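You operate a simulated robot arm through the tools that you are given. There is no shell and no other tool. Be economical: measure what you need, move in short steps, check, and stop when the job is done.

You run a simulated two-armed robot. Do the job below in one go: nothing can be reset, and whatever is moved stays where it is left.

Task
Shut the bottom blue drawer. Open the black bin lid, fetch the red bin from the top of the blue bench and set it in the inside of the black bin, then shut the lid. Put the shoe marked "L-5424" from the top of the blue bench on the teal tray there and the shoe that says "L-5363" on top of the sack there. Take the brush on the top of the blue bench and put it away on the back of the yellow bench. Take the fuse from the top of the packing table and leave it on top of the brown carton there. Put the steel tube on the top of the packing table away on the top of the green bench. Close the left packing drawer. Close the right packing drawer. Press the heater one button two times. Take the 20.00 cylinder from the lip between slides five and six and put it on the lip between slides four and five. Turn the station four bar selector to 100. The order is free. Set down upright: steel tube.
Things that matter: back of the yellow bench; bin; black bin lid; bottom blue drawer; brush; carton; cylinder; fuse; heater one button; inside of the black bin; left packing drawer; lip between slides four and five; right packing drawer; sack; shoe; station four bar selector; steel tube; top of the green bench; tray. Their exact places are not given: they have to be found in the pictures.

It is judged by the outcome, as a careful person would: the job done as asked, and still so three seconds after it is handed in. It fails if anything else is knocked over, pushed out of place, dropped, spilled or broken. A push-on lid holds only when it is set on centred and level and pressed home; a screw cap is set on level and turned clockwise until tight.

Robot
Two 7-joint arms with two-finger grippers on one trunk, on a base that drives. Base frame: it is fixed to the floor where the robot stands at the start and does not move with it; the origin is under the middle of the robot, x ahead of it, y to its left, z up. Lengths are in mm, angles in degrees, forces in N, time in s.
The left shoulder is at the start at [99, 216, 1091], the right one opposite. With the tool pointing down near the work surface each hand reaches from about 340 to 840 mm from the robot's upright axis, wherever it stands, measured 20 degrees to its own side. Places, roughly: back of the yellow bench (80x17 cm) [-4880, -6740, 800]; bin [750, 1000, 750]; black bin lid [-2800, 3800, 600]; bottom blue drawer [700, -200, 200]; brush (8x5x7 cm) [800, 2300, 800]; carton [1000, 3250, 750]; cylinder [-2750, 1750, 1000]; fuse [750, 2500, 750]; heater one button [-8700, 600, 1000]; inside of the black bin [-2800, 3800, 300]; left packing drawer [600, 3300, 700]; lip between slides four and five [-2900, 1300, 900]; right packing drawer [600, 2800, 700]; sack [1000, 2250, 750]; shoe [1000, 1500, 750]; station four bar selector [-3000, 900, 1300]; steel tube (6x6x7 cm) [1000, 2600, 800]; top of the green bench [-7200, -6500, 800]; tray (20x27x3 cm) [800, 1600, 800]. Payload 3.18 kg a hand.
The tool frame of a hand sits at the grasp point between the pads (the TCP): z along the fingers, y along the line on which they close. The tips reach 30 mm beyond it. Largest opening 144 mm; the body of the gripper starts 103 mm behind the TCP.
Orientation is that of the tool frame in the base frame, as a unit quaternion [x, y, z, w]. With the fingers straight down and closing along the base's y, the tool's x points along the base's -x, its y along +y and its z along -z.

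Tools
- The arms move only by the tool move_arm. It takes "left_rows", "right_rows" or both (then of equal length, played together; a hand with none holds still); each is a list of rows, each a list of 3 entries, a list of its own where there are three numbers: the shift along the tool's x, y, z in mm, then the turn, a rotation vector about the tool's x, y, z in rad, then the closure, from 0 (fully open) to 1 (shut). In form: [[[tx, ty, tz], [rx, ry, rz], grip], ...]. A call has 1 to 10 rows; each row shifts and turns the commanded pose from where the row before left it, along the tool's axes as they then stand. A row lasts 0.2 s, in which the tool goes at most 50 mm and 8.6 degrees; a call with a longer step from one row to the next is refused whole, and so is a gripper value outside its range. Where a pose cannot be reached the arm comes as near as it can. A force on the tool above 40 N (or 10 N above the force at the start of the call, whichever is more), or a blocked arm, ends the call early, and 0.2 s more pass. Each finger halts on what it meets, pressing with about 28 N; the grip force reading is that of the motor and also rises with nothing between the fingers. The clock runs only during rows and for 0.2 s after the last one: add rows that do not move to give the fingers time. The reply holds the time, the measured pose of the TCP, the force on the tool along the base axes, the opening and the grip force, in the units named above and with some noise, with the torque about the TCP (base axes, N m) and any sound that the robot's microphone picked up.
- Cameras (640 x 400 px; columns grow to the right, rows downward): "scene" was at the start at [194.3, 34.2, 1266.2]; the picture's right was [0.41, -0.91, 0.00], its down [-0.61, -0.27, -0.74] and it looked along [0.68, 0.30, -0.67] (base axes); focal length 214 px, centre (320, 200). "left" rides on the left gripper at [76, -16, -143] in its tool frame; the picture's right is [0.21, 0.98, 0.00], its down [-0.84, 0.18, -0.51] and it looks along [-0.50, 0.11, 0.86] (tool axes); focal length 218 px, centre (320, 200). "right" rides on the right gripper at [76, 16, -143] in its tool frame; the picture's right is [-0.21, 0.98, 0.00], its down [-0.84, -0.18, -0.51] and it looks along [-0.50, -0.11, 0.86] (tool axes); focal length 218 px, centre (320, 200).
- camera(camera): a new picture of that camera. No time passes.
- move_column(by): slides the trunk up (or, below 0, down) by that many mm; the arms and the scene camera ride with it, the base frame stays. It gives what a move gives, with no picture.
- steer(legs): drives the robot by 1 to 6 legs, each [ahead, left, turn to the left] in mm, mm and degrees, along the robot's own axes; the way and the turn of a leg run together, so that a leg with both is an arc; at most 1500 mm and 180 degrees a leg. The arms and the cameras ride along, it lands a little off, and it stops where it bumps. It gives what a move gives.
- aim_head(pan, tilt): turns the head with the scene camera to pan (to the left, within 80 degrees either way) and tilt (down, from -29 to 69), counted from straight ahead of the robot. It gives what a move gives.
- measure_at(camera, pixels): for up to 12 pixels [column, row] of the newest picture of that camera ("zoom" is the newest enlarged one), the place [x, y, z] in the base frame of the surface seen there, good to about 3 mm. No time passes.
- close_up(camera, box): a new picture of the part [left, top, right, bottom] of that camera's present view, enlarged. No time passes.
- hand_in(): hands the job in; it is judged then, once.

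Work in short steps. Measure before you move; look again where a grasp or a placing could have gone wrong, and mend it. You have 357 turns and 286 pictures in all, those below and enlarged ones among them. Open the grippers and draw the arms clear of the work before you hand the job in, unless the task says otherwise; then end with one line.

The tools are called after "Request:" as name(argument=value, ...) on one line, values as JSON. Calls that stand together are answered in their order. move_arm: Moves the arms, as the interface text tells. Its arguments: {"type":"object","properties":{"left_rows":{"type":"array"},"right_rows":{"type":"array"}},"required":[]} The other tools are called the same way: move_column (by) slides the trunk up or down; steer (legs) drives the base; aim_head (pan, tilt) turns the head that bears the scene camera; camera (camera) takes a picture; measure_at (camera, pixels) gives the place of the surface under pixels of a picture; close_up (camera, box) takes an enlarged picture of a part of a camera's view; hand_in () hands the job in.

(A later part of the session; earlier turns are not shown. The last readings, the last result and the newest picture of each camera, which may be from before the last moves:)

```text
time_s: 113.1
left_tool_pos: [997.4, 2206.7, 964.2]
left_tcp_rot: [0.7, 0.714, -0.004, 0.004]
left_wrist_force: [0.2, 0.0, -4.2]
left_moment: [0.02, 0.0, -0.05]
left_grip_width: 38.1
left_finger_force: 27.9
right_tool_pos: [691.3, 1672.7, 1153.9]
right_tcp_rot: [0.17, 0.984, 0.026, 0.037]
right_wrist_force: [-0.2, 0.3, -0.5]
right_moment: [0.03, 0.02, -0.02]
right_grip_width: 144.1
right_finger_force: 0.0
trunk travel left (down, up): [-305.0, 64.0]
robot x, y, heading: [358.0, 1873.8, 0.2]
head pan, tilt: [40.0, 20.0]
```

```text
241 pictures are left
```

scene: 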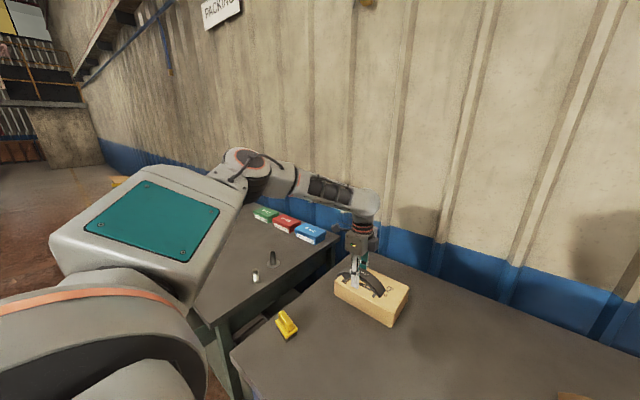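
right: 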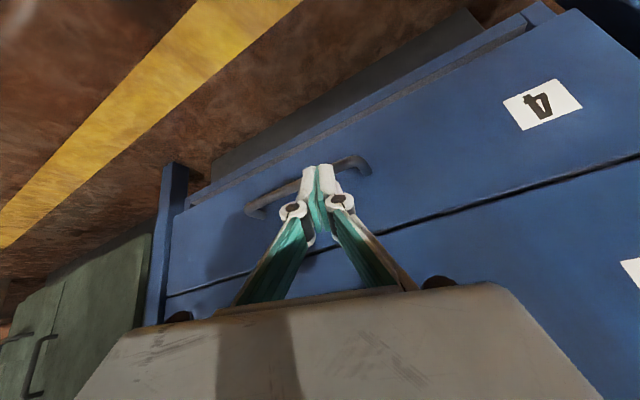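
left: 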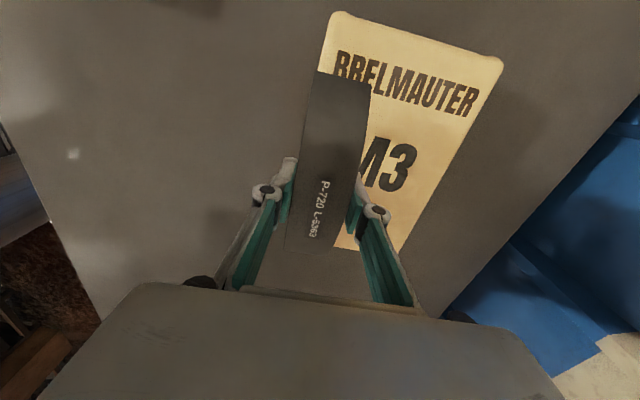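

The elbow is bent; the left shoulder needs to be closer. I'll turn the base right 30° to bring the left shoulder forward. First retract and lower trunk.

Request:
move_arm(left_rows=[[[0, -45, -20], [0, 0, 0], 1], [[0, -45, -20], [0, 0, 0], 1]])

Request:
move_column(by=-50)

Request:
steer(legs=[[-80, 0, 0], [0, 0, -30], [-90, 156, 0]])

Request:
camera(camera="scene")

```text
time_s: 113.7
left_tool_pos: [906.7, 2203.3, 1004.9]
left_tcp_rot: [0.699, 0.715, -0.004, 0.004]
left_wrist_force: [-0.6, 0.4, -5.6]
left_moment: [0.02, -0.02, 0.03]
left_grip_width: 38.1
left_finger_force: 27.7
right_tool_pos: [690.9, 1672.1, 1154.2]
right_tcp_rot: [0.17, 0.984, 0.026, 0.036]
right_wrist_force: [-0.6, -0.2, -0.9]
right_moment: [-0.02, -0.04, -0.01]
right_grip_width: 144.0
right_finger_force: 0.0
trunk travel left (down, up): [-305.0, 64.0]
robot x, y, heading: [353.6, 1878.9, 0.1]
head pan, tilt: [40.0, 20.0]
```

```text
time_s: 114.6
left_tool_pos: [906.2, 2202.7, 955.7]
left_tcp_rot: [0.699, 0.715, -0.004, 0.004]
left_wrist_force: [-0.8, 0.6, -4.5]
left_moment: [0.04, 0.02, 0.0]
left_grip_width: 37.8
left_finger_force: 28.2
right_tool_pos: [691.0, 1673.3, 1104.0]
right_tcp_rot: [0.17, 0.984, 0.027, 0.037]
right_wrist_force: [-0.4, -0.2, 0.3]
right_moment: [-0.01, -0.02, -0.02]
right_grip_width: 144.0
right_finger_force: 0.0
trunk travel left (down, up): [-255.0, 114.0]
robot x, y, heading: [357.7, 1878.1, -0.1]
head pan, tilt: [40.0, 20.0]
```

```text
time_s: 118.8
left_tool_pos: [917.0, 2062.4, 956.0]
left_tcp_rot: [0.863, 0.506, -0.005, 0.002]
left_wrist_force: [-0.6, 1.0, -4.5]
left_moment: [-0.01, -0.01, 0.05]
left_grip_width: 38.3
left_finger_force: 27.8
right_tool_pos: [463.3, 1713.7, 1104.6]
right_tcp_rot: [0.423, 0.905, 0.016, 0.042]
right_wrist_force: [0.0, -0.8, -0.7]
right_moment: [0.01, 0.0, 0.01]
right_grip_width: 144.0
right_finger_force: 0.0
trunk travel left (down, up): [-255.0, 114.0]
robot x, y, heading: [281.8, 2056.9, -30.4]
head pan, tilt: [40.0, 20.0]
```

```text
240 pictures are left
```

scene: 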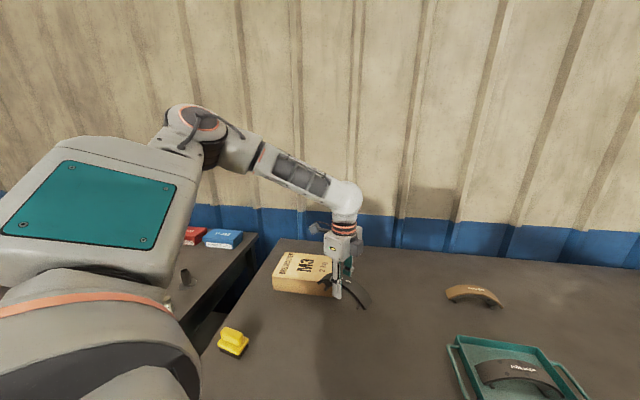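

Now shift world +x 65, yaw the tool back 30°, then translate to the sack.

Request:
steer(legs=[[56, 33, 0]])

Request:
move_arm(left_rows=[[[0, 0, 0], [0, 0, -0.145], 1], [[0, 0, 0], [0, 0, -0.145], 1], [[0, 0, 0], [0, 0, -0.145], 1], [[0, 0, 0], [0, 0, -0.1], 1], [[40, 0, 0], [0, 0, 0], 1], [[40, 0, 0], [0, 0, 0], 1]])

```text
time_s: 119.9
left_tool_pos: [969.9, 2065.0, 954.5]
left_tcp_rot: [0.861, 0.509, -0.004, 0.0]
left_wrist_force: [-0.4, -0.2, -2.5]
left_moment: [0.04, -0.12, -0.01]
left_grip_width: 38.1
left_finger_force: 28.3
right_tool_pos: [518.2, 1713.3, 1104.7]
right_tcp_rot: [0.422, 0.905, 0.017, 0.044]
right_wrist_force: [-0.9, 0.1, 0.3]
right_moment: [0.05, -0.08, -0.01]
right_grip_width: 144.3
right_finger_force: 0.0
trunk travel left (down, up): [-255.0, 114.0]
robot x, y, heading: [335.2, 2055.1, -30.4]
head pan, tilt: [40.0, 20.0]
stopped in leg 1: the robot was blocked; the commanded pose is now the measured one
```

```text
time_s: 121.3
left_tool_pos: [972.6, 2144.8, 953.1]
left_tcp_rot: [0.696, 0.718, -0.005, -0.001]
left_wrist_force: [-0.5, -0.3, -4.4]
left_moment: [0.01, -0.02, -0.01]
left_grip_width: 38.2
left_finger_force: 28.0
right_tool_pos: [519.4, 1714.7, 1103.2]
right_tcp_rot: [0.421, 0.906, 0.016, 0.041]
right_wrist_force: [-0.3, 0.4, -0.5]
right_moment: [-0.04, -0.03, 0.02]
right_grip_width: 143.9
right_finger_force: 0.2
trunk travel left (down, up): [-255.0, 114.0]
robot x, y, heading: [335.5, 2056.1, -30.4]
head pan, tilt: [40.0, 20.0]
```

Blocked only at x≈335, fine. Now move to the sack centre.

Request:
move_arm(left_rows=[[[13, 35, 0], [0, 0, 0], 1], [[14, 35, 0], [0, 0, 0], 1], [[14, 40, 0], [0, 0, 0], 1], [[0, 0, 0], [0, 0, 0], 1]])

Request:
camera(camera="left")

```text
time_s: 122.3
left_tool_pos: [1082.6, 2188.8, 951.8]
left_tcp_rot: [0.696, 0.718, -0.005, -0.001]
left_wrist_force: [-1.0, 1.5, -3.9]
left_moment: [0.01, -0.04, 0.02]
left_grip_width: 38.4
left_finger_force: 27.8
right_tool_pos: [519.3, 1714.3, 1103.0]
right_tcp_rot: [0.421, 0.906, 0.016, 0.042]
right_wrist_force: [-0.8, -0.5, -0.1]
right_moment: [0.0, 0.0, -0.03]
right_grip_width: 143.9
right_finger_force: 0.1
trunk travel left (down, up): [-255.0, 114.0]
robot x, y, heading: [336.3, 2057.1, -30.3]
head pan, tilt: [40.0, 20.0]
```

```text
239 pictures are left
```

left: 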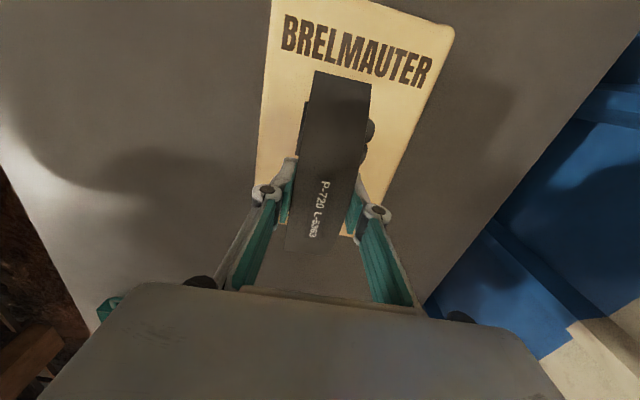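

Centred on the sack. Lower 30, then to contact.

Request:
move_arm(left_rows=[[[0, 0, 15], [0, 0, 0], 1], [[0, 0, 15], [0, 0, 0], 1], [[0, 0, 3], [0, 0, 0], 1], [[0, 0, 0], [0, 0, 0], 1]])

Request:
move_arm(left_rows=[[[0, 0, 2], [0, 0, 0], 1], [[0, 0, 2], [0, 0, 0], 1]])

```text
time_s: 123.3
left_tool_pos: [1080.5, 2189.6, 918.5]
left_tcp_rot: [0.696, 0.718, -0.004, -0.002]
left_wrist_force: [-1.1, -0.7, -3.9]
left_moment: [0.02, 0.01, 0.03]
left_grip_width: 37.9
left_finger_force: 28.6
right_tool_pos: [520.6, 1713.9, 1104.6]
right_tcp_rot: [0.421, 0.906, 0.017, 0.041]
right_wrist_force: [0.7, -0.3, 0.8]
right_moment: [-0.02, 0.0, 0.01]
right_grip_width: 144.1
right_finger_force: 0.1
trunk travel left (down, up): [-255.0, 114.0]
robot x, y, heading: [333.7, 2052.0, -30.2]
head pan, tilt: [40.0, 20.0]
```

```text
time_s: 123.9
left_tool_pos: [1078.3, 2189.7, 915.0]
left_tcp_rot: [0.696, 0.718, -0.005, 0.0]
left_wrist_force: [-1.0, 0.9, 1.3]
left_moment: [-0.21, -0.09, -0.01]
left_grip_width: 38.4
left_finger_force: 28.4
right_tool_pos: [519.7, 1714.8, 1104.3]
right_tcp_rot: [0.42, 0.906, 0.016, 0.041]
right_wrist_force: [0.4, 0.2, 0.4]
right_moment: [0.0, 0.05, 0.0]
right_grip_width: 144.0
right_finger_force: 0.1
trunk travel left (down, up): [-255.0, 114.0]
robot x, y, heading: [335.6, 2057.1, -30.3]
head pan, tilt: [40.0, 20.0]
```

Contact begun. One more 1 mm, open and lift.

Request:
move_arm(left_rows=[[[0, 0, 1.5], [0, 0, 0], 1], [[0, 0, 0], [0, 0, 0], 0.8], [[0, 0, 0], [0, 0, 0], 0.5], [[0, 0, 0], [0, 0, 0], 0.3], [[0, 0, -30], [0, 0, 0], 0.2], [[0, 0, -45], [0, 0, 0], 0], [[0, 0, -30], [0, 0, 0], 0]])

Request:
camera(camera="left")

```text
time_s: 125.5
left_tool_pos: [1079.1, 2188.4, 1016.8]
left_tcp_rot: [0.696, 0.718, -0.005, -0.001]
left_wrist_force: [0.3, -0.7, -0.3]
left_moment: [0.0, -0.01, 0.01]
left_grip_width: 144.2
left_finger_force: 0.2
right_tool_pos: [519.3, 1714.5, 1104.5]
right_tcp_rot: [0.421, 0.906, 0.015, 0.043]
right_wrist_force: [0.0, 0.3, 0.0]
right_moment: [-0.01, -0.07, -0.01]
right_grip_width: 144.1
right_finger_force: 0.0
trunk travel left (down, up): [-255.0, 114.0]
robot x, y, heading: [330.9, 2053.6, -30.1]
head pan, tilt: [40.0, 20.0]
```

```text
238 pictures are left
```

left: 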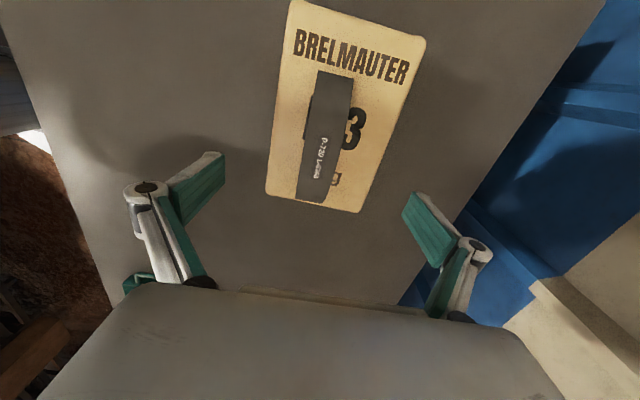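

Shoe on sack. Retract, back away, and drive to view the packing table.

Request:
move_arm(left_rows=[[[0, -45, -5], [0, 0, -0.14], 0], [[0, -45, -5], [0, 0, -0.14], 0], [[10, -45, 0], [0, 0, -0.14], 0], [[20, -40, 0], [0, 0, -0.14], 0], [[30, -20, 0], [0, 0, -0.14], 0]])

Request:
steer(legs=[[-350, 0, 0], [0, 0, 30], [0, 700, 0]])

Request:
aim_head(pan=0, tilt=38)

Request:
camera(camera="scene")

```text
time_s: 126.7
left_tool_pos: [866.2, 2189.2, 1028.4]
left_tcp_rot: [0.406, 0.914, -0.005, -0.002]
left_wrist_force: [0.0, 0.0, -0.3]
left_moment: [-0.05, -0.02, 0.01]
left_grip_width: 144.2
left_finger_force: 0.1
right_tool_pos: [518.4, 1713.7, 1105.5]
right_tcp_rot: [0.421, 0.906, 0.016, 0.042]
right_wrist_force: [-1.2, -0.1, 0.2]
right_moment: [-0.01, -0.06, 0.0]
right_grip_width: 144.1
right_finger_force: 0.0
trunk travel left (down, up): [-255.0, 114.0]
robot x, y, heading: [333.2, 2057.2, -30.4]
head pan, tilt: [40.0, 20.0]
```

```text
time_s: 136.6
left_tool_pos: [410.9, 3320.9, 1029.0]
left_tcp_rot: [0.145, 0.989, -0.005, -0.002]
left_wrist_force: [0.2, 1.1, 0.3]
left_moment: [0.0, -0.02, 0.0]
left_grip_width: 144.1
left_finger_force: 0.1
right_tool_pos: [361.0, 2733.6, 1103.7]
right_tcp_rot: [0.16, 0.986, 0.027, 0.037]
right_wrist_force: [-0.4, -0.4, 0.1]
right_moment: [-0.01, 0.02, -0.01]
right_grip_width: 144.1
right_finger_force: 0.0
trunk travel left (down, up): [-255.0, 114.0]
robot x, y, heading: [26.7, 2928.9, 1.2]
head pan, tilt: [40.0, 20.0]
```

```text
time_s: 137.7
left_tool_pos: [411.2, 3320.1, 1028.1]
left_tcp_rot: [0.147, 0.989, -0.005, -0.001]
left_wrist_force: [-0.4, -0.4, 0.3]
left_moment: [0.02, 0.0, -0.02]
left_grip_width: 144.1
left_finger_force: 0.1
right_tool_pos: [359.7, 2734.7, 1104.3]
right_tcp_rot: [0.16, 0.986, 0.027, 0.035]
right_wrist_force: [0.2, 0.3, 0.0]
right_moment: [0.0, 0.02, -0.01]
right_grip_width: 144.1
right_finger_force: 0.1
trunk travel left (down, up): [-255.0, 114.0]
robot x, y, heading: [23.7, 2931.3, 1.1]
head pan, tilt: [0.0, 38.0]
```

```text
237 pictures are left
```

scene: 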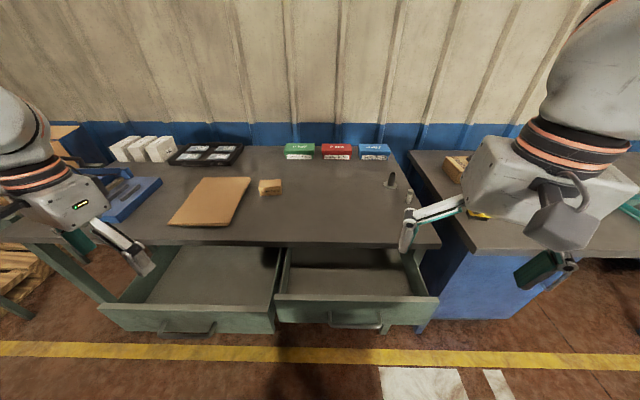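

Measure drawers, carton (270,187), tube/fuse candidates near (390,180) and (409,198).

Request:
measure_at(camera="scene", pixels=[[188, 325], [357, 318], [120, 310], [270, 312], [430, 305], [270, 187], [391, 180], [388, 185], [210, 200], [300, 245], [330, 285], [262, 182]])

Request:
close_up(camera="scene", box=[340, 140, 460, 215])

Request:
camera(camera="right")

```text
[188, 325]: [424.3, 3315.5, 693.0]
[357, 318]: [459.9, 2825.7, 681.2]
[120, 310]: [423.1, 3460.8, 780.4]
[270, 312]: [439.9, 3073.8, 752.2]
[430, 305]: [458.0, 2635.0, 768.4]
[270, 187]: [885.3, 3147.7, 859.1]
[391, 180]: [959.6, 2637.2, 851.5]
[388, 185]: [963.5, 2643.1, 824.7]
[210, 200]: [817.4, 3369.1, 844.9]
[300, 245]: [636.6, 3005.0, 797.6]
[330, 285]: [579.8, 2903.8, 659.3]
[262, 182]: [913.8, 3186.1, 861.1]
```

```text
5.33 times, centred on (400, 178) of scene
```

zoom: 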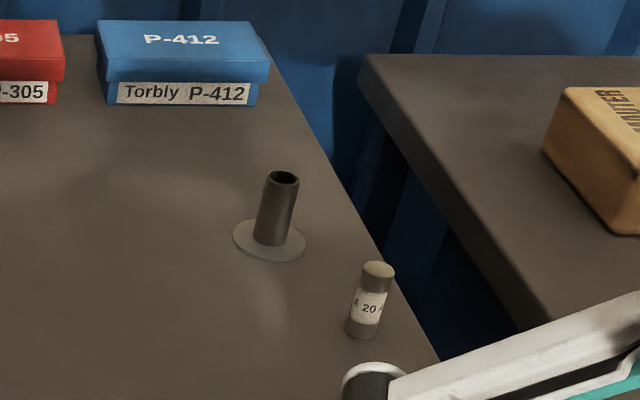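

```text
235 pictures are left
```

right: 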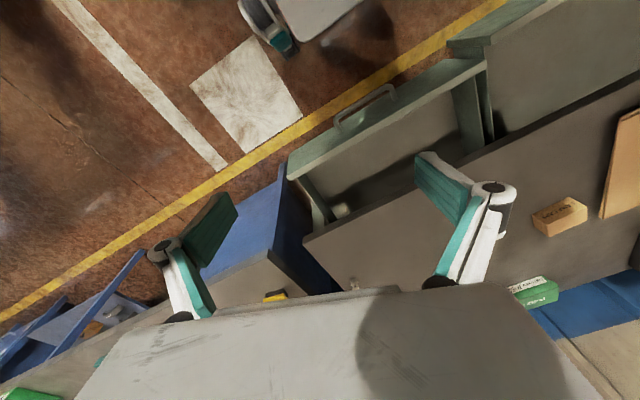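

Zoom on the left part of the packing table to identify the brown carton.

Request:
close_up(camera="scene", box=[40, 110, 300, 250])

Request:
measure_at(camera="zoom", pixels=[[365, 190], [380, 300], [500, 190], [450, 300], [540, 200], [590, 185], [545, 175], [560, 215]])

```text
2.46 times, centred on (170, 180) of scene
```

zoom: 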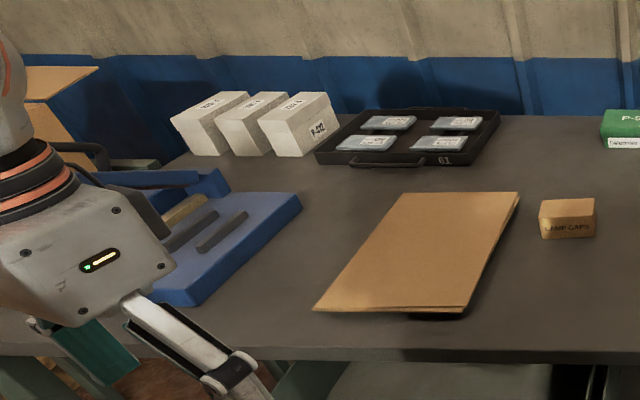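

```text
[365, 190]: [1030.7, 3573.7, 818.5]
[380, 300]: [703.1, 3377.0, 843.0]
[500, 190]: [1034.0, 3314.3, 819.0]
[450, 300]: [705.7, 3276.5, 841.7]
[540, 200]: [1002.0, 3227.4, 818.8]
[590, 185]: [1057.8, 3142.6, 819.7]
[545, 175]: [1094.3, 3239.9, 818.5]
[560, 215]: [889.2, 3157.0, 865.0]
```

"LAMP CAPS" box at (890,3150) is the brown carton; table z≈818. First close the drawers: lower trunk 80, back 40, straighten the hands and close fingers.

Request:
move_column(by=-80)

Request:
steer(legs=[[-45, 0, -1.1]])

Request:
move_arm(left_rows=[[[0, 0, 0], [0, 0, -0.145], 0.5], [[0, 0, 0], [0, 0, -0.145], 1], [[0, 0, 0], [0, 0, 0], 1]], right_rows=[[[0, 0, 0], [0, 0, -0.145], 0.5], [[0, 0, 0], [0, 0, -0.145], 1], [[0, 0, 0], [0, 0, -0.03], 1]])

Request:
camera(camera="scene")

```text
time_s: 138.8
left_tool_pos: [410.5, 3319.9, 949.8]
left_tcp_rot: [0.146, 0.989, -0.005, 0.0]
left_wrist_force: [0.2, -0.5, 0.2]
left_moment: [-0.03, -0.02, 0.0]
left_grip_width: 144.0
left_finger_force: 0.1
right_tool_pos: [361.9, 2733.1, 1025.5]
right_tcp_rot: [0.161, 0.986, 0.027, 0.038]
right_wrist_force: [-0.2, 0.0, -0.8]
right_moment: [-0.03, -0.04, -0.01]
right_grip_width: 144.0
right_finger_force: 0.0
trunk travel left (down, up): [-175.0, 194.0]
robot x, y, heading: [22.0, 2928.9, 1.2]
head pan, tilt: [0.0, 38.0]
```

```text
time_s: 139.7
left_tool_pos: [373.1, 3312.0, 946.8]
left_tcp_rot: [0.155, 0.988, -0.004, 0.0]
left_wrist_force: [-0.2, -0.3, 0.5]
left_moment: [0.01, -0.03, 0.0]
left_grip_width: 144.0
left_finger_force: 0.1
right_tool_pos: [312.7, 2727.4, 1023.9]
right_tcp_rot: [0.17, 0.984, 0.027, 0.036]
right_wrist_force: [-1.2, 1.0, -0.1]
right_moment: [-0.03, -0.08, 0.0]
right_grip_width: 144.0
right_finger_force: 0.1
trunk travel left (down, up): [-175.0, 194.0]
robot x, y, heading: [-23.2, 2928.1, -0.1]
head pan, tilt: [0.0, 38.0]
```

```text
time_s: 140.5
left_tool_pos: [373.5, 3312.0, 948.2]
left_tcp_rot: [0.009, 1.0, -0.004, -0.003]
left_wrist_force: [-0.3, 0.0, 0.2]
left_moment: [-0.03, -0.03, 0.0]
left_grip_width: 0.2
left_finger_force: 28.2
right_tool_pos: [312.4, 2726.9, 1022.9]
right_tcp_rot: [0.009, 0.999, 0.02, 0.04]
right_wrist_force: [-0.8, 0.3, 0.0]
right_moment: [0.01, 0.01, -0.01]
right_grip_width: 0.0
right_finger_force: 27.9
trunk travel left (down, up): [-175.0, 194.0]
robot x, y, heading: [-22.5, 2927.3, 0.1]
head pan, tilt: [0.0, 38.0]
```

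```text
233 pictures are left
```

scene: 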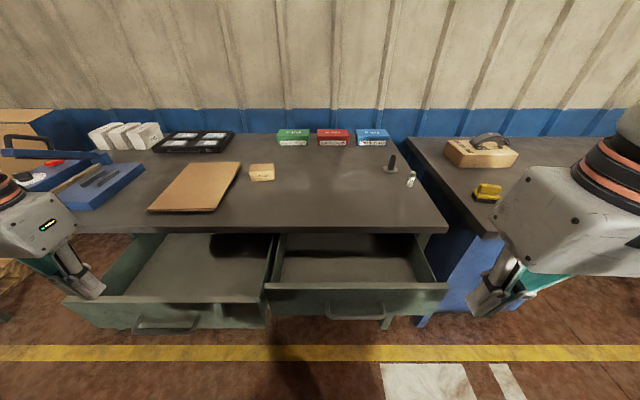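

Measure drawers and the fuse more exactly.

Request:
measure_at(camera="scene", pixels=[[90, 305], [250, 305], [165, 328], [275, 300], [355, 293], [440, 295], [355, 312], [411, 180], [411, 174], [390, 162], [262, 170], [320, 228]])

```text
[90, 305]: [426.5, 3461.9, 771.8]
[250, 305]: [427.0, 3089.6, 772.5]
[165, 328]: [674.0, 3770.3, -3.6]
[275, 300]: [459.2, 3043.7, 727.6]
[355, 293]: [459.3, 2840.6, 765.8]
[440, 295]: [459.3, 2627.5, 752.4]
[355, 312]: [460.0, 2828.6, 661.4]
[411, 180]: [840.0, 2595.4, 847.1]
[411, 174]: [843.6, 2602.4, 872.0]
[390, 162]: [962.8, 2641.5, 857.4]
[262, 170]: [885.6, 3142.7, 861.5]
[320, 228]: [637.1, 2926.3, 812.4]
```

Faces at x=427 (left, centre y 3280) and 459 (right, centre 2835), handles low. Bring both fists down in front at z 745.

Request:
move_arm(left_rows=[[[0, -10, 30], [0, 0, 0], 1], [[0, -10, 40], [0, 0, 0], 1], [[0, -7, 40], [0, 0, 0], 1], [[0, 0, 40], [0, 0, 0], 1], [[0, 0, 40], [0, 0, 0], 1], [[0, 0, 13], [0, 0, 0], 1], [[0, 0, 0], [0, 0, 0], 1], [[0, 0, 0], [0, 0, 0], 1]], right_rows=[[[-20, 25, 0], [0, 0, 0], 1], [[-22, 28, 0], [0, 0, 0], 1], [[-22, 28, 0], [0, 0, 0], 1], [[-18, 27, 38], [0, 0, 0], 1], [[0, 0, 48], [0, 0, 0], 1], [[0, 0, 48], [0, 0, 0], 1], [[0, 0, 48], [0, 0, 0], 1], [[0, 0, 48], [0, 0, 0], 1]])

Request:
camera(camera="scene")

```text
time_s: 142.3
left_tool_pos: [372.6, 3283.0, 745.2]
left_tcp_rot: [0.01, 1.0, -0.004, -0.002]
left_wrist_force: [-0.3, 0.0, -0.1]
left_moment: [-0.02, -0.01, -0.03]
left_grip_width: 0.1
left_finger_force: 27.6
right_tool_pos: [415.9, 2841.6, 805.6]
right_tcp_rot: [0.011, 0.999, 0.021, 0.04]
right_wrist_force: [0.0, -0.1, -0.4]
right_moment: [0.03, 0.04, 0.03]
right_grip_width: 0.1
right_finger_force: 27.8
trunk travel left (down, up): [-175.0, 194.0]
robot x, y, heading: [-21.2, 2925.0, 0.2]
head pan, tilt: [0.0, 38.0]
```

```text
232 pictures are left
```

scene: 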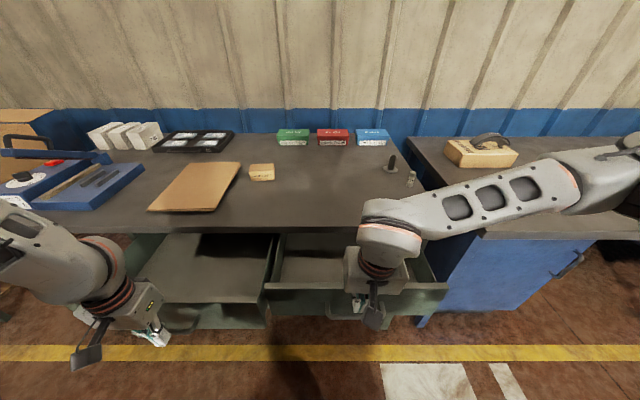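

Lower the right 58 mm; then push the left drawer forward.

Request:
move_arm(left_rows=[[[-20, 0, 0], [0, 0, 0], 1], [[-30, 0, 0], [0, 0, 0], 1], [[-30, 0, 0], [0, 0, 0], 1], [[-30, 0, 0], [0, 0, 0], 1], [[-30, 0, 0], [0, 0, 0], 1], [[-30, 0, 0], [0, 0, 0], 1]], right_rows=[[[7, -3, 29], [0, 0, 0], 1], [[7, -3, 29], [0, 0, 0], 1], [[0, 0, 0], [0, 0, 0], 1], [[0, 0, 0], [0, 0, 0], 1], [[0, 0, 0], [0, 0, 0], 1], [[0, 0, 0], [0, 0, 0], 1]])

Request:
camera(camera="scene")

```text
time_s: 143.7
left_tool_pos: [540.4, 3279.2, 744.1]
left_tcp_rot: [0.011, 1.0, -0.005, -0.003]
left_wrist_force: [-0.5, 0.1, -0.8]
left_moment: [-0.01, 0.02, 0.02]
left_grip_width: 0.1
left_finger_force: 27.8
right_tool_pos: [408.1, 2838.4, 744.9]
right_tcp_rot: [0.01, 0.999, 0.02, 0.04]
right_wrist_force: [0.1, -0.6, -0.2]
right_moment: [0.0, 0.02, -0.02]
right_grip_width: 0.0
right_finger_force: 30.4
trunk travel left (down, up): [-175.0, 194.0]
robot x, y, heading: [-21.7, 2927.0, -0.2]
head pan, tilt: [0.0, 38.0]
```

```text
231 pictures are left
```

scene: 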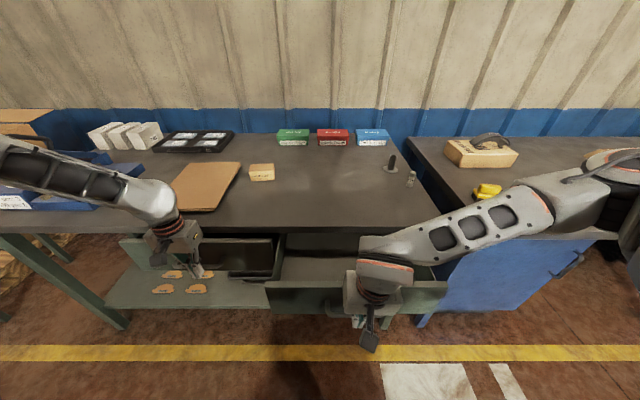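

Works well. Continue left, and push right too.

Request:
move_arm(left_rows=[[[-25, 0, 0], [0, 0, 0], 1], [[-25, 0, 0], [0, 0, 0], 1], [[-15, 0, 0], [0, 0, 0], 1], [[-10, 0, 0], [0, 0, 0], 1], [[0, 0, 0], [0, 0, 0], 1], [[0, 0, 0], [0, 0, 0], 1]], right_rows=[[[-28, 0, -2], [0, 0, 0], 1], [[-28, 0, -2], [0, 0, 0], 1], [[-28, 0, -2], [0, 0, 0], 1], [[-28, 0, -2], [0, 0, 0], 1], [[-28, 0, -2], [0, 0, 0], 1], [[-28, 0, -2], [0, 0, 0], 1]])

Request:
camera(camera="scene")

```text
time_s: 145.1
left_tool_pos: [615.2, 3278.2, 743.8]
left_tcp_rot: [0.01, 1.0, -0.005, -0.004]
left_wrist_force: [-14.5, -1.0, 1.4]
left_moment: [-0.15, 0.27, 0.02]
left_grip_width: 5.9
left_finger_force: 30.9
right_tool_pos: [572.5, 2833.8, 774.7]
right_tcp_rot: [0.009, 0.999, 0.021, 0.042]
right_wrist_force: [-0.4, -0.9, -0.5]
right_moment: [0.01, 0.01, -0.01]
right_grip_width: 0.1
right_finger_force: 30.9
trunk travel left (down, up): [-175.0, 194.0]
robot x, y, heading: [-22.1, 2930.4, -0.1]
head pan, tilt: [0.0, 38.0]
```

```text
230 pictures are left
```

scene: 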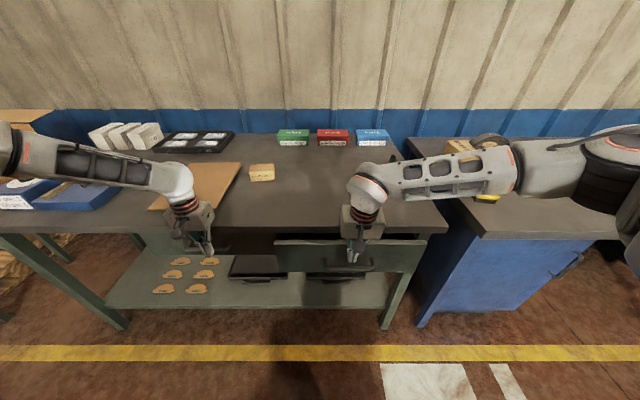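

Left is home (-14 N at x≈615). Finish right, holding height.

Request:
move_arm(right_rows=[[[0, 0, 22], [0, 0, 0], 1], [[-20, 0, 2], [0, 0, 0], 1], [[-15, 0, 1], [0, 0, 0], 1], [[-10, 0, 1], [0, 0, 0], 1], [[-5, 0, 1], [0, 0, 0], 1]], left_rows=[[[-3, 0, 0], [0, 0, 0], 1], [[0, 0, 0], [0, 0, 0], 1], [[20, 0, 0], [0, 0, 0], 1], [[40, 0, 0], [0, 0, 0], 1], [[40, 0, 0], [0, 0, 0], 1]])

Request:
camera(camera="scene")

```text
time_s: 146.3
left_tool_pos: [522.6, 3282.0, 746.6]
left_tcp_rot: [0.01, 1.0, -0.004, -0.001]
left_wrist_force: [-0.6, 0.2, -1.3]
left_moment: [0.04, -0.06, -0.03]
left_grip_width: 0.2
left_finger_force: 30.6
right_tool_pos: [624.6, 2834.3, 749.2]
right_tcp_rot: [0.012, 0.999, 0.021, 0.04]
right_wrist_force: [0.2, 0.0, 0.4]
right_moment: [0.04, -0.02, 0.01]
right_grip_width: 0.1
right_finger_force: 30.7
trunk travel left (down, up): [-175.0, 194.0]
robot x, y, heading: [-19.6, 2928.4, -0.2]
head pan, tilt: [0.0, 38.0]
```

```text
229 pictures are left
```

scene: 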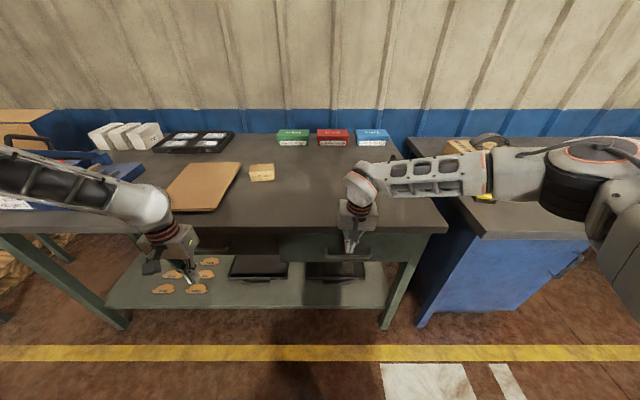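

Retract the right and check with a measurement.

Request:
move_arm(right_rows=[[[-4, 0, 0], [0, 0, 0], 1], [[-4, 0, 0], [0, 0, 0], 1], [[0, 0, 0], [0, 0, 0], 1], [[40, 0, 0], [0, 0, 0], 1], [[45, 0, 0], [0, 0, 0], 1], [[45, 0, 0], [0, 0, 0], 1], [[0, -20, -45], [0, 0, 0], 1], [[0, -40, -25], [0, 0, 0], 1], [[0, -40, -25], [0, 0, 0], 1]])

Request:
camera(camera="scene")

Request:
measure_at(camera="scene", pixels=[[260, 246], [285, 248], [310, 250], [240, 235], [330, 250], [350, 248], [400, 248]])

```text
time_s: 148.3
left_tool_pos: [522.1, 3281.0, 747.1]
left_tcp_rot: [0.011, 1.0, -0.005, -0.002]
left_wrist_force: [-0.7, 0.0, 0.1]
left_moment: [0.02, 0.01, -0.01]
left_grip_width: 0.0
left_finger_force: 30.6
right_tool_pos: [490.8, 2733.5, 829.5]
right_tcp_rot: [0.011, 0.999, 0.021, 0.04]
right_wrist_force: [-0.1, 0.0, -0.4]
right_moment: [0.0, -0.02, 0.05]
right_grip_width: 0.0
right_finger_force: 30.6
trunk travel left (down, up): [-175.0, 194.0]
robot x, y, heading: [-20.3, 2929.1, -0.1]
head pan, tilt: [0.0, 38.0]
```

```text
228 pictures are left
```

scene: 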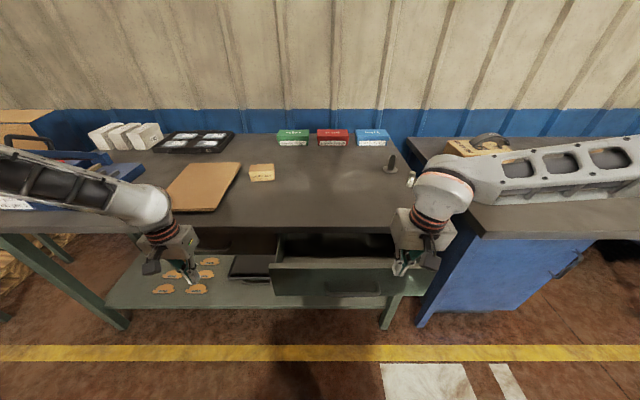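

```text
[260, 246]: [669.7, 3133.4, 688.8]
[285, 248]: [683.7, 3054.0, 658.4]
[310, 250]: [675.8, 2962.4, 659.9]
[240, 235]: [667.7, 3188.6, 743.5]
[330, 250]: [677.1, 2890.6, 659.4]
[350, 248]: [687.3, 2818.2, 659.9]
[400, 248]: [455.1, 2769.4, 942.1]
```

The right drawer got hooked by its handle and pulled out again. Measure it.

Request:
close_up(camera="scene", box=[220, 215, 460, 325])

Request:
measure_at(camera="zoom", pixels=[[145, 145], [300, 150], [280, 185], [340, 192], [440, 195], [420, 150], [60, 75], [110, 85]])

```text
2.67 times, centred on (340, 270) of scene
```

zoom: 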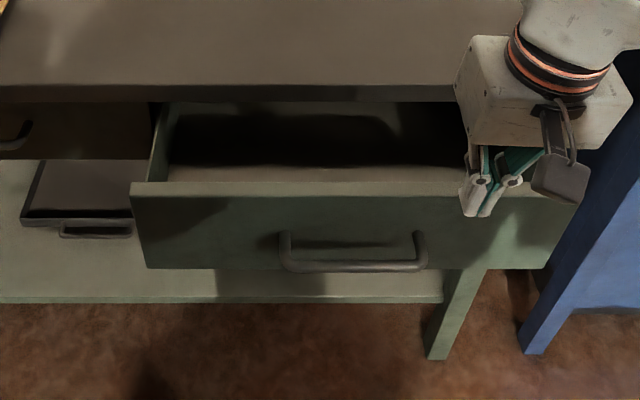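

```text
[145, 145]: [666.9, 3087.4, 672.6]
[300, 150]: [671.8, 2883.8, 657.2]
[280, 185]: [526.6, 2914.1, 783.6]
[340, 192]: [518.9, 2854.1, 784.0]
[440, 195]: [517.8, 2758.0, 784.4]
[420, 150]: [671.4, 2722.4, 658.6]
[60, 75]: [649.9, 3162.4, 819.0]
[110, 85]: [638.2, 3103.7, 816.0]
```

Push beside the handle (y≈2735): lower in front of the face, then forward to x≈656.

Request:
move_arm(right_rows=[[[2, 0, 38], [0, 0, 0], 1], [[2, 0, 37], [0, 0, 0], 1], [[-30, 0, 2], [0, 0, 0], 1], [[-30, 0, 2], [0, 0, 0], 1], [[-30, 0, 2], [0, 0, 0], 1], [[-30, 0, 2], [0, 0, 0], 1], [[-25, 0, 2], [0, 0, 0], 1], [[-15, 0, 1], [0, 0, 0], 1], [[-8, 0, 1], [0, 0, 0], 1], [[-6, 0, 0], [0, 0, 0], 1]])

Request:
camera(camera="scene")

```text
time_s: 149.9
left_tool_pos: [521.7, 3281.0, 747.3]
left_tcp_rot: [0.011, 1.0, -0.004, -0.002]
left_wrist_force: [1.3, 0.1, 0.2]
left_moment: [0.01, 0.05, -0.01]
left_grip_width: 0.1
left_finger_force: 30.6
right_tool_pos: [626.0, 2734.8, 755.4]
right_tcp_rot: [0.012, 0.999, 0.02, 0.031]
right_wrist_force: [-10.3, -1.1, 7.4]
right_moment: [0.18, -0.28, 0.15]
right_grip_width: 0.1
right_finger_force: 30.8
trunk travel left (down, up): [-175.0, 194.0]
robot x, y, heading: [-20.7, 2927.3, 0.1]
head pan, tilt: [0.0, 38.0]
stopped in row 7 (right hand): the force on the tool passed its limit at 52 N (the readings are from after the stop); the commanded pose is now the measured one
```

```text
226 pictures are left
```

scene: 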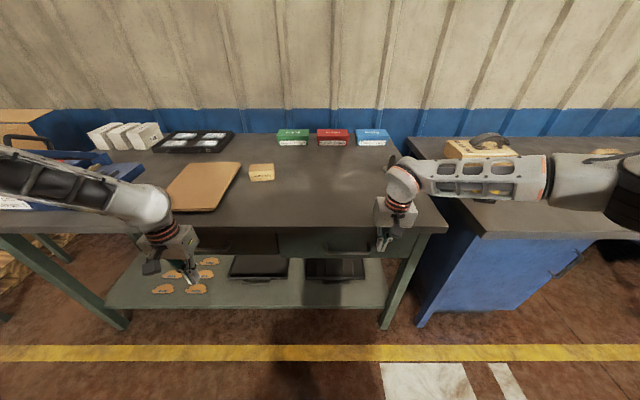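

Fingers met the table edge. Measure both drawer faces in a zoom.

Request:
move_arm(right_rows=[[[40, 0, 0], [0, 0, 0], 1], [[45, 0, 0], [0, 0, 0], 1], [[45, 0, 0], [0, 0, 0], 1], [[0, 0, -40], [0, 0, 0], 1]], left_rows=[[[40, 0, 0], [0, 0, 0], 1], [[45, 0, 0], [0, 0, 0], 1], [[45, 0, 0], [0, 0, 0], 1], [[0, 0, -40], [0, 0, 0], 1]])

Request:
close_up(camera="scene", box=[140, 215, 460, 325])

Request:
measure_at(camera="zoom", pixels=[[100, 30], [200, 32], [240, 42], [300, 40], [330, 60], [350, 50], [420, 60], [460, 60], [400, 65]])

```text
time_s: 150.9
left_tool_pos: [391.3, 3284.6, 791.6]
left_tcp_rot: [0.012, 1.0, -0.004, -0.001]
left_wrist_force: [-1.1, -0.4, -0.2]
left_moment: [0.01, -0.05, -0.01]
left_grip_width: 0.0
left_finger_force: 30.8
right_tool_pos: [495.8, 2737.9, 785.8]
right_tcp_rot: [0.012, 0.999, 0.02, 0.033]
right_wrist_force: [0.1, -0.8, -0.3]
right_moment: [-0.03, -0.06, 0.03]
right_grip_width: 0.0
right_finger_force: 30.6
trunk travel left (down, up): [-175.0, 194.0]
robot x, y, heading: [-24.1, 2926.8, -0.2]
head pan, tilt: [0.0, 38.0]
```

```text
2.00 times, centred on (300, 270) of scene
```

zoom: 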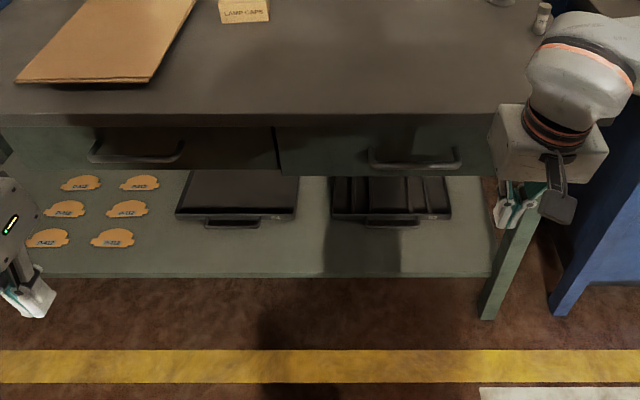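

```text
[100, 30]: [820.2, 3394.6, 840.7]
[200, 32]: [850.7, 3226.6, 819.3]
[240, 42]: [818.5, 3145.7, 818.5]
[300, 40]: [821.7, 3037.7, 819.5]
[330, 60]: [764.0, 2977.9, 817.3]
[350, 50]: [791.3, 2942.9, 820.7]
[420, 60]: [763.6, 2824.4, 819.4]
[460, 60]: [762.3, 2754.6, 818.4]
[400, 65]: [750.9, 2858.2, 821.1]
```

Request:
measure_at(camera="zoom", pixels=[[60, 140], [230, 145], [260, 160], [290, 150], [340, 150], [470, 160], [300, 168], [120, 158], [410, 163], [250, 130], [310, 130]])

```text
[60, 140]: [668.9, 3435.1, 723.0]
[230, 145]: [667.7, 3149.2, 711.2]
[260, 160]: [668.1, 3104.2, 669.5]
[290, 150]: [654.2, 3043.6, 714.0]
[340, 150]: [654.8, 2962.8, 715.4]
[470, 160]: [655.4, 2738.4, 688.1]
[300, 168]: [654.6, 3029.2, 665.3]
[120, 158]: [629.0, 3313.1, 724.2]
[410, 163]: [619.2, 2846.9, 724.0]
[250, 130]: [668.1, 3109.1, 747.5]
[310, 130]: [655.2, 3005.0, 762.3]
```

Right face is at 655 vs left 668; handle bars (z 724) at x 619/629. Push both on their handle bars until they stop.

Request:
move_arm(right_rows=[[[0, 34, 0], [0, 0, 0], 1], [[0, 34, 0], [0, 0, 0], 1], [[0, 34, 20], [0, 0, 0], 1], [[-20, 0, 21], [0, 0, 0], 1], [[-40, 0, 2], [0, 0, 0], 1], [[-40, 0, 2], [0, 0, 0], 1], [[-15, 0, 0], [0, 0, 0], 1], [[-5, 0, 0], [0, 0, 0], 1]], left_rows=[[[-10, 10, 20], [0, 0, 0], 1], [[-40, 10, 25], [0, 0, 0], 1], [[-40, 0, 0], [0, 0, 0], 1], [[-40, 0, 0], [0, 0, 0], 1], [[-40, 0, 0], [0, 0, 0], 1], [[-40, 0, 0], [0, 0, 0], 1], [[-10, 0, 0], [0, 0, 0], 1], [[-3, 0, 0], [0, 0, 0], 1]])

Request:
move_arm(right_rows=[[[-3, 0, 0], [0, 0, 0], 1], [[-3, 0, 0], [0, 0, 0], 1], [[-3, 0, 0], [0, 0, 0], 1]], left_rows=[[[-2, 0, 0], [0, 0, 0], 1], [[-2, 0, 0], [0, 0, 0], 1], [[-2, 0, 0], [0, 0, 0], 1]])

```text
time_s: 152.7
left_tool_pos: [614.0, 3298.1, 740.2]
left_tcp_rot: [0.01, 1.0, -0.006, -0.002]
left_wrist_force: [1.0, 0.1, 0.8]
left_moment: [0.03, 0.0, 0.02]
left_grip_width: 0.0
left_finger_force: 30.7
right_tool_pos: [618.9, 2838.0, 754.2]
right_tcp_rot: [0.011, 0.999, 0.02, 0.031]
right_wrist_force: [-0.4, 1.3, 0.0]
right_moment: [0.0, 0.0, 0.03]
right_grip_width: 0.0
right_finger_force: 30.9
trunk travel left (down, up): [-175.0, 194.0]
robot x, y, heading: [-20.3, 2932.2, -0.2]
head pan, tilt: [0.0, 38.0]
```

```text
time_s: 153.5
left_tool_pos: [615.0, 3297.8, 740.4]
left_tcp_rot: [0.011, 1.0, -0.005, -0.006]
left_wrist_force: [-33.1, -2.6, 6.8]
left_moment: [-0.18, 0.55, 0.03]
left_grip_width: 5.8
left_finger_force: 30.4
right_tool_pos: [626.9, 2837.3, 755.3]
right_tcp_rot: [0.01, 0.999, 0.02, 0.032]
right_wrist_force: [-1.5, 0.1, 0.4]
right_moment: [0.01, -0.07, 0.02]
right_grip_width: 0.1
right_finger_force: 30.6
trunk travel left (down, up): [-175.0, 194.0]
robot x, y, heading: [-24.0, 2924.0, 0.1]
head pan, tilt: [0.0, 38.0]
```

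Left is at its stop. The right tips may be riding above the bar; lift straight up, retract, lower more and push again.

Request:
move_arm(right_rows=[[[2, 0, -40], [0, 0, 0], 1], [[30, 0, -5], [0, 0, 0], 1], [[45, 0, 0], [0, 0, 0], 1], [[20, 0, 40], [0, 0, 0], 1], [[2, 0, 30], [0, 0, 0], 1], [[0, 0, 0], [0, 0, 0], 1]], left_rows=[[[20, 0, 0], [0, 0, 0], 1], [[40, 0, 0], [0, 0, 0], 1], [[40, 0, 0], [0, 0, 0], 1], [[40, 0, -20], [0, 0, 0], 1], [[0, 0, -40], [0, 0, 0], 1], [[0, 0, -40], [0, 0, 0], 1]])

Request:
camera(camera="right")

```text
time_s: 154.9
left_tool_pos: [479.1, 3301.7, 842.7]
left_tcp_rot: [0.011, 1.0, -0.004, -0.002]
left_wrist_force: [0.7, -0.3, -0.1]
left_moment: [0.01, -0.03, 0.03]
left_grip_width: 0.0
left_finger_force: 30.8
right_tool_pos: [531.1, 2839.9, 725.2]
right_tcp_rot: [0.012, 0.999, 0.02, 0.033]
right_wrist_force: [-0.6, 0.3, 0.0]
right_moment: [-0.01, -0.01, -0.03]
right_grip_width: 0.0
right_finger_force: 30.5
trunk travel left (down, up): [-175.0, 194.0]
robot x, y, heading: [-22.2, 2928.3, -0.0]
head pan, tilt: [0.0, 38.0]
```

```text
224 pictures are left
```

right: 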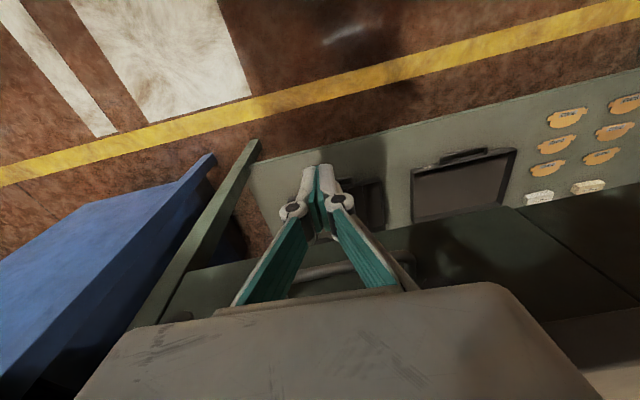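

Tips are now at bar height in front of it. Push forward to the stop.

Request:
move_arm(right_rows=[[[-35, 0, 2], [0, 0, 0], 1], [[-30, 0, 2], [0, 0, 0], 1], [[-10, 0, 1], [0, 0, 0], 1], [[-6, 0, 1], [0, 0, 0], 1], [[-4, 0, 0], [0, 0, 0], 1], [[-3, 0, 0], [0, 0, 0], 1], [[-2, 0, 0], [0, 0, 0], 1]])

```text
time_s: 156.5
left_tool_pos: [478.3, 3303.3, 844.1]
left_tcp_rot: [0.011, 1.0, -0.005, -0.001]
left_wrist_force: [0.5, -0.7, 0.3]
left_moment: [0.03, 0.01, 0.0]
left_grip_width: 0.0
left_finger_force: 30.0
right_tool_pos: [615.4, 2838.5, 723.4]
right_tcp_rot: [0.012, 0.999, 0.019, 0.027]
right_wrist_force: [-36.1, -4.0, 6.2]
right_moment: [0.13, 0.07, -0.01]
right_grip_width: 6.1
right_finger_force: 30.7
trunk travel left (down, up): [-175.0, 194.0]
robot x, y, heading: [-22.2, 2930.7, 0.1]
head pan, tilt: [0.0, 38.0]
```

Force -36 N: it is at its stop. Retract straight back and verify.

Request:
move_arm(right_rows=[[[15, 0, 0], [0, 0, 0], 1], [[45, 0, 0], [0, 0, 0], 1], [[45, 0, 0], [0, 0, 0], 1], [[0, 0, -40], [0, 0, 0], 1], [[0, -30, -40], [0, 0, 0], 1], [[0, -40, -20], [0, 0, 0], 0.6], [[0, -40, -20], [0, 0, 0], 0.2], [[0, 0, -30], [0, 0, 0], 0]])

Request:
close_up(camera="scene", box=[140, 215, 460, 325])

Request:
measure_at(camera="zoom", pixels=[[60, 140], [230, 145], [340, 150], [470, 160], [300, 160], [120, 158], [410, 163]])

```text
time_s: 158.3
left_tool_pos: [479.7, 3301.9, 841.9]
left_tcp_rot: [0.01, 1.0, -0.004, -0.001]
left_wrist_force: [0.2, 0.2, -0.2]
left_moment: [-0.01, -0.01, 0.02]
left_grip_width: 0.4
left_finger_force: 30.7
right_tool_pos: [505.7, 2722.7, 862.4]
right_tcp_rot: [0.011, 0.999, 0.02, 0.031]
right_wrist_force: [0.0, 0.5, 0.0]
right_moment: [-0.04, -0.01, 0.0]
right_grip_width: 144.3
right_finger_force: 0.0
trunk travel left (down, up): [-175.0, 194.0]
robot x, y, heading: [-22.5, 2927.6, 0.0]
head pan, tilt: [0.0, 38.0]
```

```text
2.00 times, centred on (300, 270) of scene
```

zoom: 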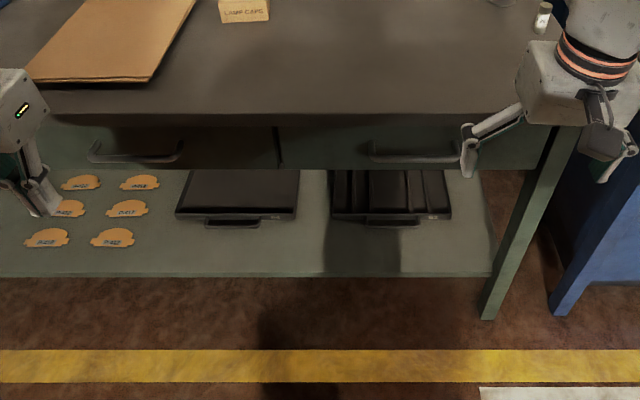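

```text
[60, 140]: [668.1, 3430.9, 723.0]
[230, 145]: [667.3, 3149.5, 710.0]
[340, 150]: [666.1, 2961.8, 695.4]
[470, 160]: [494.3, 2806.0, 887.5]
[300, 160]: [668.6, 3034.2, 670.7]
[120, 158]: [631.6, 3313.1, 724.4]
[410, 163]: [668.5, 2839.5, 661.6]
```

Both drawers shut (668). Next the fuse at (842,2600). Raise hands and drive forward.

Request:
move_arm(right_rows=[[[0, 0, -40], [0, 0.03, 0], 0], [[0, 0, -40], [0, 0.03, 0], 0], [[0, 0, -30], [0, 0, 0], 0]], left_rows=[[[20, 0, -40], [0, 0, 0], 0], [[20, 0, -40], [0, 0, 0], 0], [[0, 0, -40], [0, 0, 0], 0]])

Request:
steer(legs=[[260, 0, 0]])

Request:
camera(camera="right")

```text
time_s: 159.1
left_tool_pos: [442.7, 3304.5, 961.9]
left_tcp_rot: [0.011, 1.0, -0.004, -0.002]
left_wrist_force: [-0.1, -0.6, 0.0]
left_moment: [-0.01, -0.03, 0.01]
left_grip_width: 144.2
left_finger_force: 0.0
right_tool_pos: [501.7, 2721.8, 972.1]
right_tcp_rot: [0.011, 1.0, 0.021, 0.002]
right_wrist_force: [-0.1, -0.2, -0.4]
right_moment: [-0.02, -0.07, 0.01]
right_grip_width: 143.9
right_finger_force: 0.0
trunk travel left (down, up): [-175.0, 194.0]
robot x, y, heading: [-21.0, 2929.7, -0.2]
head pan, tilt: [0.0, 38.0]
```

```text
time_s: 161.0
left_tool_pos: [707.0, 3303.5, 962.7]
left_tcp_rot: [0.013, 1.0, -0.005, -0.002]
left_wrist_force: [0.1, 0.6, 0.1]
left_moment: [0.02, 0.03, -0.01]
left_grip_width: 143.9
left_finger_force: 0.0
right_tool_pos: [766.0, 2719.5, 970.8]
right_tcp_rot: [0.012, 1.0, 0.021, 0.001]
right_wrist_force: [0.1, 0.3, 0.2]
right_moment: [-0.04, 0.03, 0.0]
right_grip_width: 144.2
right_finger_force: 0.1
trunk travel left (down, up): [-175.0, 194.0]
robot x, y, heading: [244.2, 2925.9, -0.2]
head pan, tilt: [0.0, 38.0]
```

```text
222 pictures are left
```

right: 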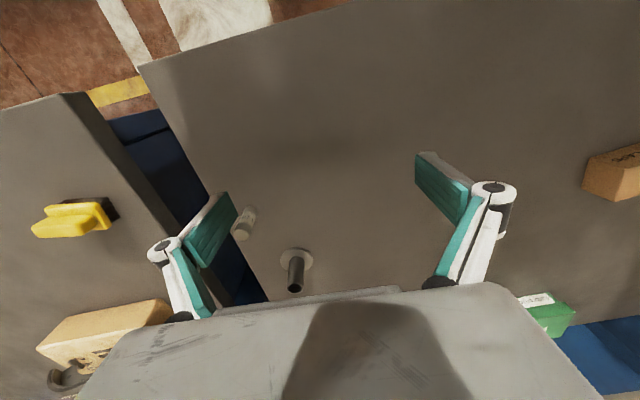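

Measure fuse, tube and brush here.

Request:
measure_at(camera="right", pixels=[[250, 210], [238, 236], [245, 222], [295, 287], [296, 257], [285, 255], [72, 220], [108, 212], [60, 235]])

Request:
close_up(camera="right", box=[200, 180, 360, 300])

```text
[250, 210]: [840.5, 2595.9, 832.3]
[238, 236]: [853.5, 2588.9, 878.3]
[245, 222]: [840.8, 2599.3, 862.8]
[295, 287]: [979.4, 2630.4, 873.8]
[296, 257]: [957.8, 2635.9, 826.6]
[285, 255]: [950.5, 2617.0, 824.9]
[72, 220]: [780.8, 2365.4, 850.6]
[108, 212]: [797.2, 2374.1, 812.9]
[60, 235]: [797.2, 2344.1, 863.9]
```

```text
3.33 times, centred on (280, 240) of right
```

zoom: 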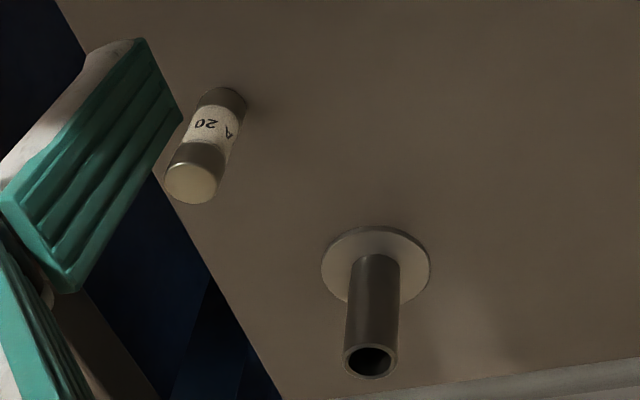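

Move right hand above the fuse (850,2594) with gripper half closed.

Request:
move_arm(right_rows=[[[-28, -40, 0], [0, 0, 0], 0.4], [[-28, -40, 0], [0, 0, 0], 0.4], [[-28, -45, 0], [0, 0, 0], 0.4], [[0, 0, 30], [0, 0, 0], 0.4], [[0, 0, 10], [0, 0, 0], 0.4]])

Request:
close_up(camera="right", box=[200, 140, 440, 300])

```text
refused: row 3 steps farther than a row can; nothing moved
```

```text
2.50 times, centred on (320, 220) of right
```

zoom: 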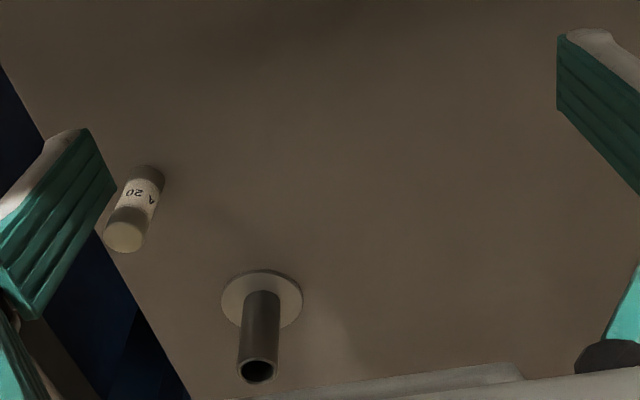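

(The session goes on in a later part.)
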